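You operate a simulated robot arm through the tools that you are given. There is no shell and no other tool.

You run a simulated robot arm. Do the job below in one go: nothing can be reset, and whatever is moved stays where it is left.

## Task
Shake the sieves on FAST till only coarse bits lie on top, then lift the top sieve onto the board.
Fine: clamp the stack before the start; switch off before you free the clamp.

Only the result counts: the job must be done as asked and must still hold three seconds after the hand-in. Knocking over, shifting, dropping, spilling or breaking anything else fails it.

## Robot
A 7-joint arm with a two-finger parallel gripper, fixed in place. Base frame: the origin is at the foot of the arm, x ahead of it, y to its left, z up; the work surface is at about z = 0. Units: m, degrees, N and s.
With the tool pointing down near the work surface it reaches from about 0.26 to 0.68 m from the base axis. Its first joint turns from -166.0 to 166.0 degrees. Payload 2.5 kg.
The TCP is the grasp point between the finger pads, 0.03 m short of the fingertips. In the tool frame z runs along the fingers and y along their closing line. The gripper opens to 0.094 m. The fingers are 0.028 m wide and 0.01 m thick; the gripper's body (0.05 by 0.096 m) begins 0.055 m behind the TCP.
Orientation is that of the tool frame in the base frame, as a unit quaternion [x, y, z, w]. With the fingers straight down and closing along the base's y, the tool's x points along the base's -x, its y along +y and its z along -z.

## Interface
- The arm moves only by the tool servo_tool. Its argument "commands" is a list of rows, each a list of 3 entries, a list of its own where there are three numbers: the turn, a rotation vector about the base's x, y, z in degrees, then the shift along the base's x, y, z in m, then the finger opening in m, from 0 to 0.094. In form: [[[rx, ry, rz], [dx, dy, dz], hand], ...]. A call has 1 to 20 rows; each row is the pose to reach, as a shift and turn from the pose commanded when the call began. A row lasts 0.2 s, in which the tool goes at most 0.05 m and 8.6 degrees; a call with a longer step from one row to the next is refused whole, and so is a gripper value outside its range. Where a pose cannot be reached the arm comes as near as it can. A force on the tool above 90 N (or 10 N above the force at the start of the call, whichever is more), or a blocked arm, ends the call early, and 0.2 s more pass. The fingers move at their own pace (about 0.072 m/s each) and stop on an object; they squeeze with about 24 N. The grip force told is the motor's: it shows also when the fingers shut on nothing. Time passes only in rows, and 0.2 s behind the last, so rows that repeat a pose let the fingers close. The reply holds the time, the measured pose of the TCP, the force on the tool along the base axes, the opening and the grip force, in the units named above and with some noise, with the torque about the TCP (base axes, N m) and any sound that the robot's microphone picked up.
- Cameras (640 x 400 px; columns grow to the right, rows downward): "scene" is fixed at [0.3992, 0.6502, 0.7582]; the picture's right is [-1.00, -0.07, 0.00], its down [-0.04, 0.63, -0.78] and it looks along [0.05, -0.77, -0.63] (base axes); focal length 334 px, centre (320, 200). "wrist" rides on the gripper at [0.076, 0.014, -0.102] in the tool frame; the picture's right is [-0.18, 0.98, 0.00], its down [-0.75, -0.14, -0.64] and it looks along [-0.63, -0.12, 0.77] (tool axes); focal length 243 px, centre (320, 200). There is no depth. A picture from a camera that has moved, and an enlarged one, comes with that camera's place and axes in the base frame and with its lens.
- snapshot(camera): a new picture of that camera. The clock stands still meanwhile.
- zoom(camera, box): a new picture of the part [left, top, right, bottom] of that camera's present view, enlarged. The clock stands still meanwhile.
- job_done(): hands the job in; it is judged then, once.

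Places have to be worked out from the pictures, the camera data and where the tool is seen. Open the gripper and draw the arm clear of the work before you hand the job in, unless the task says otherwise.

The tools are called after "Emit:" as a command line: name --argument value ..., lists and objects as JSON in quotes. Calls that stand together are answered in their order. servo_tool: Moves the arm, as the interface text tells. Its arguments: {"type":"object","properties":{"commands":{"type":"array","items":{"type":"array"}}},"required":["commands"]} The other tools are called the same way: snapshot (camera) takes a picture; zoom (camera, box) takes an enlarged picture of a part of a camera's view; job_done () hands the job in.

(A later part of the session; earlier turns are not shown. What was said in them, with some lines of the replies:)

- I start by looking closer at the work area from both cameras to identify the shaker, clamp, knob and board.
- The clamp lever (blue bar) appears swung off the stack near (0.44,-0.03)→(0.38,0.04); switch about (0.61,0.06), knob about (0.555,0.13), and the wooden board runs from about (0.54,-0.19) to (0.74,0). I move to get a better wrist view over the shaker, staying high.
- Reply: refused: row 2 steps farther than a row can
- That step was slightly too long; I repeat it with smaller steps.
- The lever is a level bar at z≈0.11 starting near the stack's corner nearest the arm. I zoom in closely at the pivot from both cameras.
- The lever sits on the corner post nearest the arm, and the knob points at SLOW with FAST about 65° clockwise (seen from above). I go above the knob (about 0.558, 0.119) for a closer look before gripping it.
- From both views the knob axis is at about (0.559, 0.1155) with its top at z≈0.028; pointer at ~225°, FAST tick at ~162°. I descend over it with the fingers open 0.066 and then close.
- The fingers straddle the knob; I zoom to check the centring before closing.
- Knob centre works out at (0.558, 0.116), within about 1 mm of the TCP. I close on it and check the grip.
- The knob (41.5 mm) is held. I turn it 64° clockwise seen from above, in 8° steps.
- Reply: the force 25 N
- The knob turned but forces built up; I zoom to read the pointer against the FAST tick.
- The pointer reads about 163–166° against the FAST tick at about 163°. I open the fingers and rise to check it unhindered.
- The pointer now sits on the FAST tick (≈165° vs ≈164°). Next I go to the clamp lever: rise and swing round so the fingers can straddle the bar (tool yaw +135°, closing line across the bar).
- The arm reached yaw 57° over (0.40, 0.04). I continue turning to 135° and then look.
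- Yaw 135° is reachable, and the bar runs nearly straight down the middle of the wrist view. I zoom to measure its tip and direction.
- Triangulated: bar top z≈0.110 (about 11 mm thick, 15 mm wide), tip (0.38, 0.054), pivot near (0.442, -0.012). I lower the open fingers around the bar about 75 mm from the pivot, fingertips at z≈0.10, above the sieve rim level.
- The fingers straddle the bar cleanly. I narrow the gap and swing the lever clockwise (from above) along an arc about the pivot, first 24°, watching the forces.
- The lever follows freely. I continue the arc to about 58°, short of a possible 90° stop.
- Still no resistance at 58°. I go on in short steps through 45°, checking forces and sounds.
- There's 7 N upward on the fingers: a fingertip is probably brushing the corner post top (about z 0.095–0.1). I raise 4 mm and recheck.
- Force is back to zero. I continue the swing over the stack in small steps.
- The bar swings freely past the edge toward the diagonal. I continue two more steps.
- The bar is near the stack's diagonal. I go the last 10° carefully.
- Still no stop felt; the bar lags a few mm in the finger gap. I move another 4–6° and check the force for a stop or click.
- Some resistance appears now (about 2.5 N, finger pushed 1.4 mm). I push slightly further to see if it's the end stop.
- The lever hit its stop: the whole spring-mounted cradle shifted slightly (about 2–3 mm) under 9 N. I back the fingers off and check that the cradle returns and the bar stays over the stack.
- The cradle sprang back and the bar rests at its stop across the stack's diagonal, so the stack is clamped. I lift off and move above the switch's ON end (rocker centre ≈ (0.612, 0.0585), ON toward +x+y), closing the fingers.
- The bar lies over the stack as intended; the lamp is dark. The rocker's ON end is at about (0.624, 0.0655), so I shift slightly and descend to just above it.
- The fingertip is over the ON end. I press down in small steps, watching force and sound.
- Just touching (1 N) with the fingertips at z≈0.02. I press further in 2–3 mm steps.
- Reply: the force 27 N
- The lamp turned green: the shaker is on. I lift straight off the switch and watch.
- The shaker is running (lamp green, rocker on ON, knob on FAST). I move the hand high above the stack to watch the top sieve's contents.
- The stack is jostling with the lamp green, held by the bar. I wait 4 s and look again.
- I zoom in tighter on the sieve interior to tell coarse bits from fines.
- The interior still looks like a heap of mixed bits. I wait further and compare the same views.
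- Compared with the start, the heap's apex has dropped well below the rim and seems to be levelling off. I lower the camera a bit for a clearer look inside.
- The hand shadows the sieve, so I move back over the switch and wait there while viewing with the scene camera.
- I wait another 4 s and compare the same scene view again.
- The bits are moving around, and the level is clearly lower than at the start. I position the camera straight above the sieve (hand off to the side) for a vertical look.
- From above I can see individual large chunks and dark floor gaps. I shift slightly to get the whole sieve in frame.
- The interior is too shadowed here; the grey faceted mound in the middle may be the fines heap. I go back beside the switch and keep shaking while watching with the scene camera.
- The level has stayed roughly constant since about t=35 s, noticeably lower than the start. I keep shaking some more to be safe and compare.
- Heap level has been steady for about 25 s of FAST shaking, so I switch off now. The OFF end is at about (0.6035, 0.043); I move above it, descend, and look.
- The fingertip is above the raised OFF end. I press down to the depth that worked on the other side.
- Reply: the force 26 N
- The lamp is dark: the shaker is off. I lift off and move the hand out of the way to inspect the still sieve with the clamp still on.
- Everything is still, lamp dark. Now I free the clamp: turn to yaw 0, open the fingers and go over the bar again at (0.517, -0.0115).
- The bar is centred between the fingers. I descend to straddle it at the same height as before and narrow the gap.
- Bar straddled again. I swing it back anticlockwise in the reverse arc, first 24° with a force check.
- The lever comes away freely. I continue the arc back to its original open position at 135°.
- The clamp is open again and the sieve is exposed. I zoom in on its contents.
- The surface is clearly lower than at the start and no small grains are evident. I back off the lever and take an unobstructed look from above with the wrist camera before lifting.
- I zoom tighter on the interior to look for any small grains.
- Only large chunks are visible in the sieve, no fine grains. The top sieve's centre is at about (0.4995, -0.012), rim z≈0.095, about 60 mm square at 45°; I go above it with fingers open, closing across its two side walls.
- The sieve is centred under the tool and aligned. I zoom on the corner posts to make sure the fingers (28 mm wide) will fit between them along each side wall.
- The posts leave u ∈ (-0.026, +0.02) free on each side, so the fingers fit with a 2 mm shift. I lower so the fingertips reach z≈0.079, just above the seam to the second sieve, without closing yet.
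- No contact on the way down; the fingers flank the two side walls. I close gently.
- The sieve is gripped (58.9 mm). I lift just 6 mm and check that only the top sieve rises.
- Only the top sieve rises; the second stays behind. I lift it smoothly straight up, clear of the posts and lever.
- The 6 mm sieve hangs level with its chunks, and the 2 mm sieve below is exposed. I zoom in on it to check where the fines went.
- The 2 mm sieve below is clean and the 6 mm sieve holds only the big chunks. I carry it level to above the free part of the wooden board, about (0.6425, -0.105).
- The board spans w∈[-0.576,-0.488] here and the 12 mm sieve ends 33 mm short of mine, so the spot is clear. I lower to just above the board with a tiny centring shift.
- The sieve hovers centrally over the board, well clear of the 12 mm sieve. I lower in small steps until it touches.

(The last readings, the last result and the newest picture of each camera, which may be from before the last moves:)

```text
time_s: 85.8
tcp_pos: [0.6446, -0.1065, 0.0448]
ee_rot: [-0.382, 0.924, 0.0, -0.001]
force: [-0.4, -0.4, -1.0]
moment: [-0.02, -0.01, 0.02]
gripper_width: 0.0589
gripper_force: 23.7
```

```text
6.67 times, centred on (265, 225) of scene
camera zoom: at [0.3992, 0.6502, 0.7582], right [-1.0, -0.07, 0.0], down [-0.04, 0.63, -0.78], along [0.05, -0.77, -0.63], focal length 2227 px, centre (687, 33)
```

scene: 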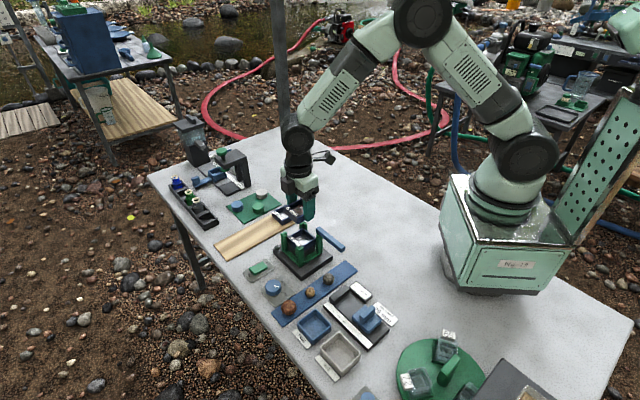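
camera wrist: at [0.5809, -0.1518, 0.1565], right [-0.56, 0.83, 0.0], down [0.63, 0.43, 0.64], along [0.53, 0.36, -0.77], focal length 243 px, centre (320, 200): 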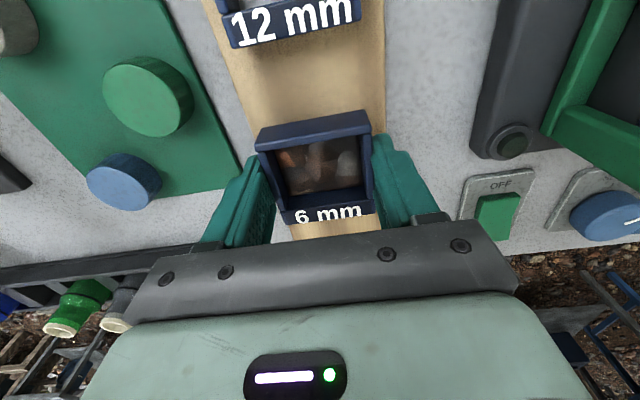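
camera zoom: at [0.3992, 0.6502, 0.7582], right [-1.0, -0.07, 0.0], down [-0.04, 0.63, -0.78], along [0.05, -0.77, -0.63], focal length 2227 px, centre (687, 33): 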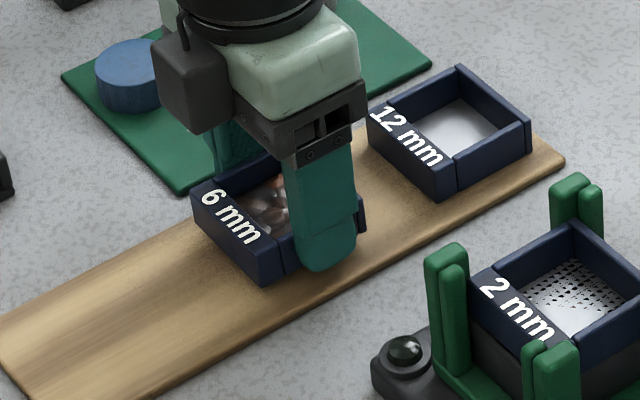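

No contact force yet but it looks very close; I continue in 2 mm steps.

Emit:
servo_tool --commands '[[[0, 0, 0], [0, 0, -0.002], 0.05], [[0, 0, 0], [0, 0, -0.002], 0.05]]'

Emit:
servo_tool --commands '[[[0, 0, 0], [0, 0, -0.0015], 0.05], [[0, 0, 0], [0, 0, -0.0015], 0.05]]'

Emit:
zoom --camera "scene" --box '[235, 205, 295, 250]'

```text
time_s: 86.4
tcp_pos: [0.6451, -0.1066, 0.042]
ee_rot: [-0.383, 0.924, 0.0, 0.0]
force: [-0.6, 0.2, 0.0]
moment: [-0.02, 0.0, 0.01]
gripper_width: 0.059
gripper_force: 24.1
```

```text
time_s: 87.0
tcp_pos: [0.6456, -0.1068, 0.0413]
ee_rot: [-0.383, 0.924, 0.001, 0.0]
force: [-1.2, 0.2, 0.4]
moment: [0.03, 0.01, -0.01]
gripper_width: 0.0593
gripper_force: 23.4
```

```text
8.89 times, centred on (265, 228) of scene
camera zoom: at [0.3992, 0.6502, 0.7582], right [-1.0, -0.07, 0.0], down [-0.04, 0.63, -0.78], along [0.05, -0.77, -0.63], focal length 2970 px, centre (809, -44)
```

zoom: 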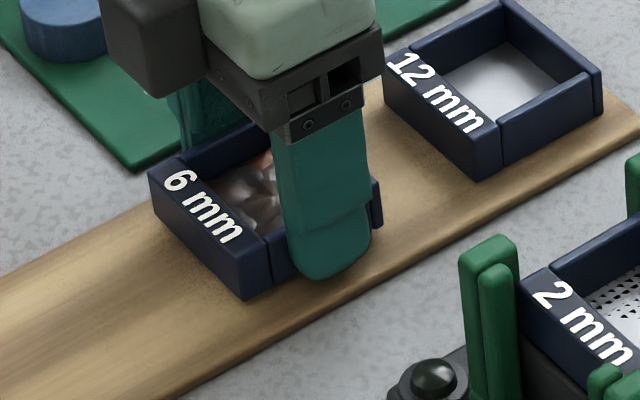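

Still no load. I continue in 1 mm steps.

Emit:
servo_tool --commands '[[[0, 0, 0], [0, 0, -0.0015], 0.05], [[0, 0, 0], [0, 0, -0.0015], 0.05]]'

Emit:
servo_tool --commands '[[[0, 0, 0], [0, 0, -0.001], 0.05], [[0, 0, 0], [0, 0, -0.001], 0.05]]'

Emit:
zoom --camera "scene" --box '[235, 205, 295, 250]'

```text
time_s: 87.6
tcp_pos: [0.6442, -0.1059, 0.0397]
ee_rot: [-0.383, 0.924, 0.0, 0.0]
force: [0.3, 0.5, -0.2]
moment: [-0.01, 0.0, 0.02]
gripper_width: 0.0592
gripper_force: 23.4
```

```text
time_s: 88.2
tcp_pos: [0.6445, -0.1081, 0.0389]
ee_rot: [-0.383, 0.924, 0.001, -0.001]
force: [0.0, 0.1, -0.9]
moment: [-0.02, -0.03, 0.0]
gripper_width: 0.0591
gripper_force: 24.2
```

```text
8.89 times, centred on (265, 228) of scene
camera zoom: at [0.3992, 0.6502, 0.7582], right [-1.0, -0.07, 0.0], down [-0.04, 0.63, -0.78], along [0.05, -0.77, -0.63], focal length 2970 px, centre (809, -44)
```

zoom: 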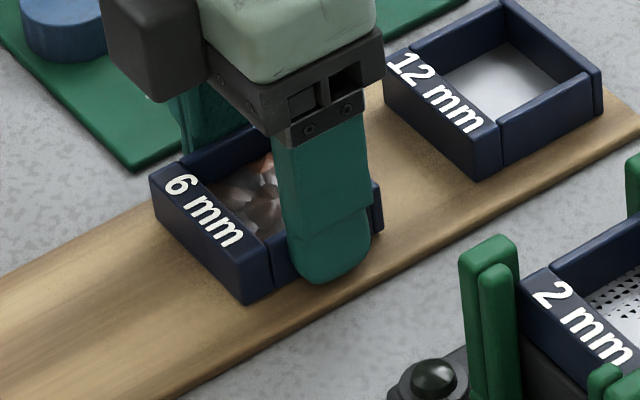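

It's still hanging with slight clearance; I keep stepping down 1 mm at a time.

Emit:
servo_tool --commands '[[[0, 0, 0], [0, 0, -0.001], 0.05], [[0, 0, 0], [0, 0, -0.001], 0.05]]'

Emit:
servo_tool --commands '[[[0, 0, 0], [0, 0, -0.001], 0.05], [[0, 0, 0], [0, 0, -0.001], 0.05]]'

Emit:
zoom --camera "scene" --box '[240, 210, 285, 245]'

```text
time_s: 88.8
tcp_pos: [0.6447, -0.1077, 0.0385]
ee_rot: [-0.383, 0.924, 0.0, 0.0]
force: [-0.4, -0.3, -0.1]
moment: [0.02, 0.0, 0.03]
gripper_width: 0.0592
gripper_force: 23.9
```

```text
time_s: 89.4
tcp_pos: [0.6454, -0.1076, 0.038]
ee_rot: [-0.383, 0.924, 0.0, -0.001]
force: [-1.9, -0.7, 4.6]
moment: [0.08, 0.07, 0.0]
gripper_width: 0.0588
gripper_force: 23.8
```

```text
11.43 times, centred on (262, 228) of scene
camera zoom: at [0.3992, 0.6502, 0.7582], right [-1.0, -0.07, 0.0], down [-0.04, 0.63, -0.78], along [0.05, -0.77, -0.63], focal length 3818 px, centre (977, -114)
```

zoom: 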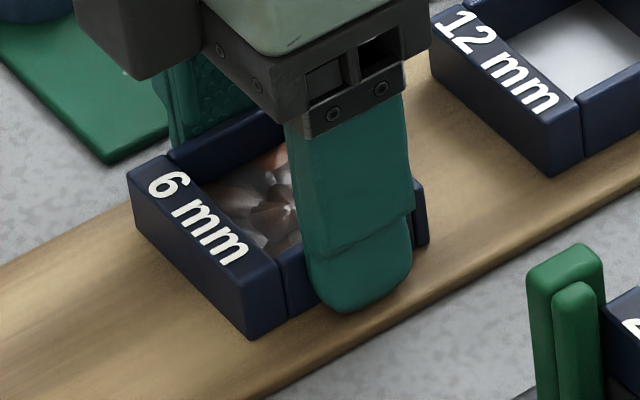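

Contact at 4.6 N: the sieve rests on the board. I open the fingers slightly to release it.

Emit:
servo_tool --commands '[[[0, 0, 0], [0, 0, 0], 0.057], [[0, 0, 0], [0, 0, 0], 0.061], [[0, 0, 0], [0, 0, 0.0005], 0.066], [[0, 0, 0], [0, 0, 0.001], 0.074], [[0, 0, 0], [0, 0, 0.001], 0.074]]'

Emit:
zoom --camera "scene" --box '[240, 205, 300, 250]'

Emit:
zoom --camera "wrist" --box '[200, 60, 440, 240]'

```text
time_s: 90.6
tcp_pos: [0.6447, -0.1061, 0.0383]
ee_rot: [-0.383, 0.924, 0.0, 0.0]
force: [-0.5, -1.0, 0.5]
moment: [0.01, -0.01, 0.02]
gripper_width: 0.0742
gripper_force: 0.1
```

```text
8.89 times, centred on (270, 228) of scene
camera zoom: at [0.3992, 0.6502, 0.7582], right [-1.0, -0.07, 0.0], down [-0.04, 0.63, -0.78], along [0.05, -0.77, -0.63], focal length 2970 px, centre (764, -44)
```

zoom: 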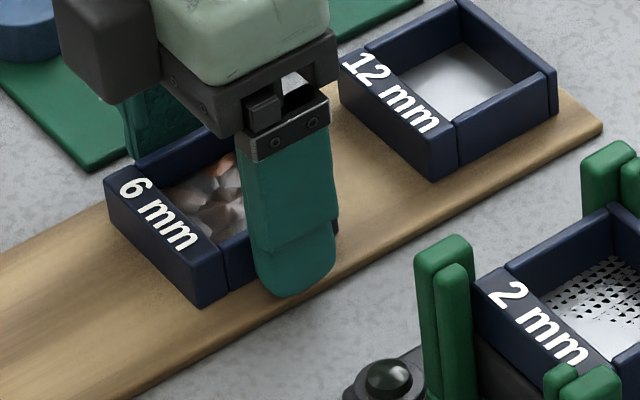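

```text
2.22 times, centred on (320, 150) of wrist
camera zoom: at [0.5816, -0.1513, 0.1401], right [-0.56, 0.83, 0.0], down [0.63, 0.43, 0.64], along [0.53, 0.36, -0.77], focal length 539 px, centre (320, 311)
```

zoom: 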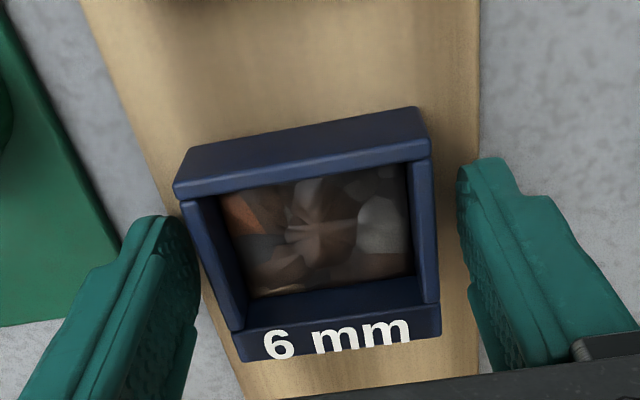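

The sieve stands free on the board. I rise straight up, then retreat towards the starting pose.

Emit:
servo_tool --commands '[[[0, 0, 0], [0, 0, 0.01], 0.076], [[0, 0, 0], [0, 0, 0.03], 0.08], [[0, 0, 0], [0, 0, 0.07], 0.08], [[0, 0, 0], [0, 0, 0.115], 0.08], [[0, 0, 0], [0, 0, 0.16], 0.08], [[0, 0, 0], [0, 0, 0.205], 0.08], [[0, 0, 0], [-0.03, 0, 0.23], 0.08], [[0, 0, -8], [-0.07, 0, 0.23], 0.08], [[0, 0, -16], [-0.11, 0, 0.23], 0.08], [[0, 0, -24], [-0.15, -0.005, 0.23], 0.08], [[0, 0, -32], [-0.19, -0.01, 0.23], 0.08], [[0, 0, -40], [-0.23, -0.012, 0.23], 0.08], [[0, 0, -45], [-0.26, -0.012, 0.23], 0.08], [[0, 0, -45], [-0.26, -0.012, 0.23], 0.08]]'

Emit:
snapshot --camera "scene"

Emit:
zoom --camera "scene" --box '[210, 180, 350, 300]'

Emit:
zoom --camera "scene" --box '[235, 200, 315, 255]'

```text
time_s: 93.6
tcp_pos: [0.3817, -0.1193, 0.2664]
ee_rot: [0.001, 1.0, 0.0, 0.0]
force: [-0.3, -0.3, 0.4]
moment: [-0.02, -0.02, 0.01]
gripper_width: 0.0798
gripper_force: 0.0
```

```text
taken
```

scene: 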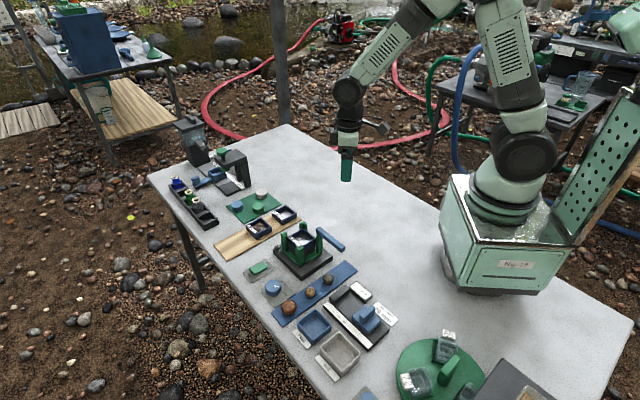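

```text
3.33 times, centred on (280, 240) of scene
camera zoom: at [0.3992, 0.6502, 0.7582], right [-1.0, -0.07, 0.0], down [-0.04, 0.63, -0.78], along [0.05, -0.77, -0.63], focal length 1114 px, centre (453, 67)
```

zoom: 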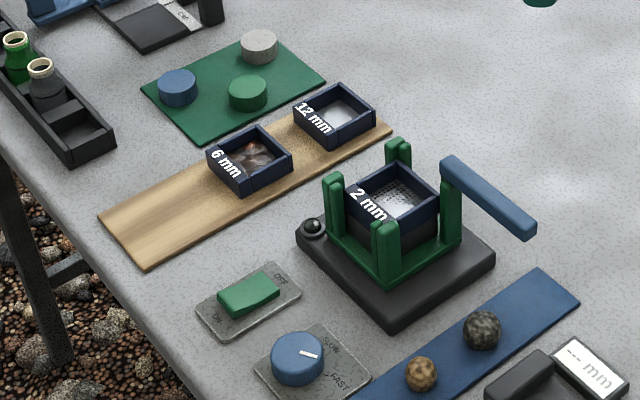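

```text
7.27 times, centred on (275, 228) of scene
camera zoom: at [0.3992, 0.6502, 0.7582], right [-1.0, -0.07, 0.0], down [-0.04, 0.63, -0.78], along [0.05, -0.77, -0.63], focal length 2430 px, centre (647, 0)
```

zoom: 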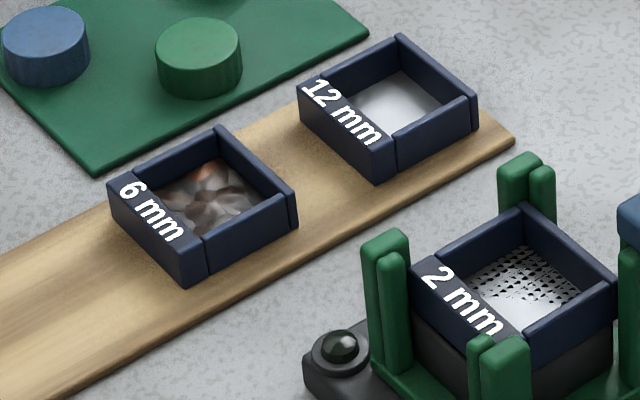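

The 6 mm sieve sits upright on the board, shaker off, lever open, nothing else moved. I take one last close look at both sieves.

Emit:
zoom --camera "scene" --box '[247, 215, 273, 233]'

Emit:
zoom --camera "scene" --box '[290, 225, 325, 250]'

Emit:
snapshot --camera "wrist"

Emit:
zoom --camera "wrist" --box '[270, 120, 470, 245]'

```text
16.00 times, centred on (260, 224) of scene
camera zoom: at [0.3992, 0.6502, 0.7582], right [-1.0, -0.07, 0.0], down [-0.04, 0.63, -0.78], along [0.05, -0.77, -0.63], focal length 5346 px, centre (1280, -184)
```

zoom: 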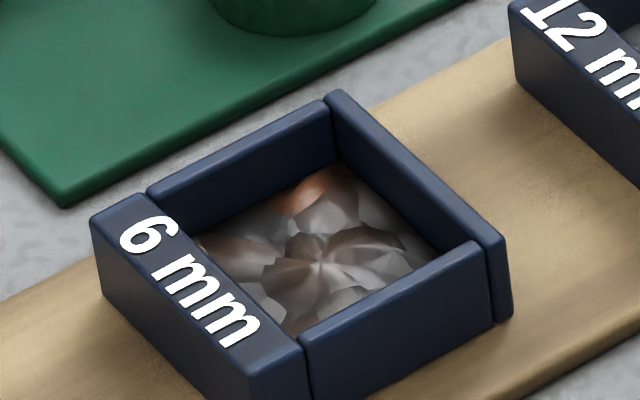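

```text
16.00 times, centred on (308, 238) of scene
camera zoom: at [0.3992, 0.6502, 0.7582], right [-1.0, -0.07, 0.0], down [-0.04, 0.63, -0.78], along [0.05, -0.77, -0.63], focal length 5346 px, centre (520, -400)
```

zoom: 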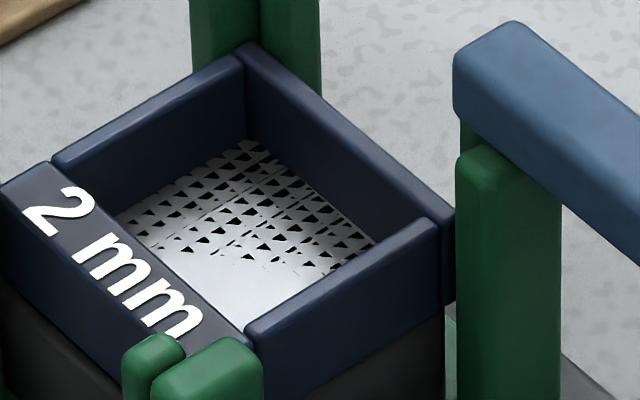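

```text
taken
camera wrist: at [0.3061, -0.1058, 0.3674], right [0.19, 0.98, 0.0], down [0.75, -0.14, 0.64], along [0.63, -0.12, -0.77], focal length 243 px, centre (320, 200)
```

wrist: 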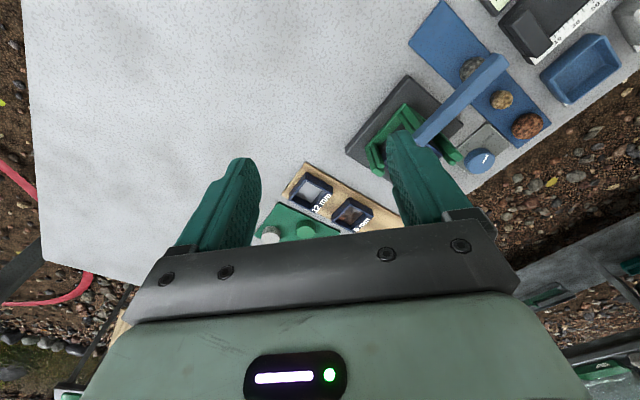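

```text
3.20 times, centred on (370, 182) of wrist
camera zoom: at [0.3061, -0.1058, 0.3674], right [0.19, 0.98, 0.0], down [0.75, -0.14, 0.64], along [0.63, -0.12, -0.77], focal length 776 px, centre (160, 256)
```

zoom: 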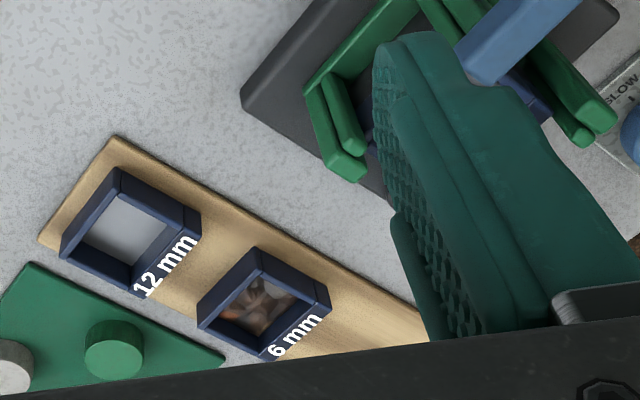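

Only coarse chunks remain in the 6 mm sieve, which sits flat and fully on the wooden board. The shaker is off, the clamp is free, the gripper is open and the arm is back at its start pose, so I hand the job in.

Emit:
job_done

```text
The job is handed in.
```

The job is handed in: the 6 mm sieve, which was the top one, now stands flat on the wooden board, with only large chunks visible in it.

- **Order:** I set the knob to FAST, clamped the stack and switched on. After about 34 seconds of shaking I switched off, then freed the clamp and lifted the sieve off.
- **Sieving:** the pile in the top sieve sank in the first few seconds and then stayed level for the rest of the run. I couldn't see into the pan, so "only coarse bits" rests on that steady level and on no small grains being visible.
- **Left behind:** the 2 mm sieve is still in the shaker and looks empty. The clamp lever is open, the knob is still on FAST and the power is off. The 12 mm sieve that was already on the board was not touched.
- **One bump:** while closing the clamp I pushed the lever against its stop, and the sprung cradle shifted a few millimetres. It returned when I backed off, and I saw nothing else move.
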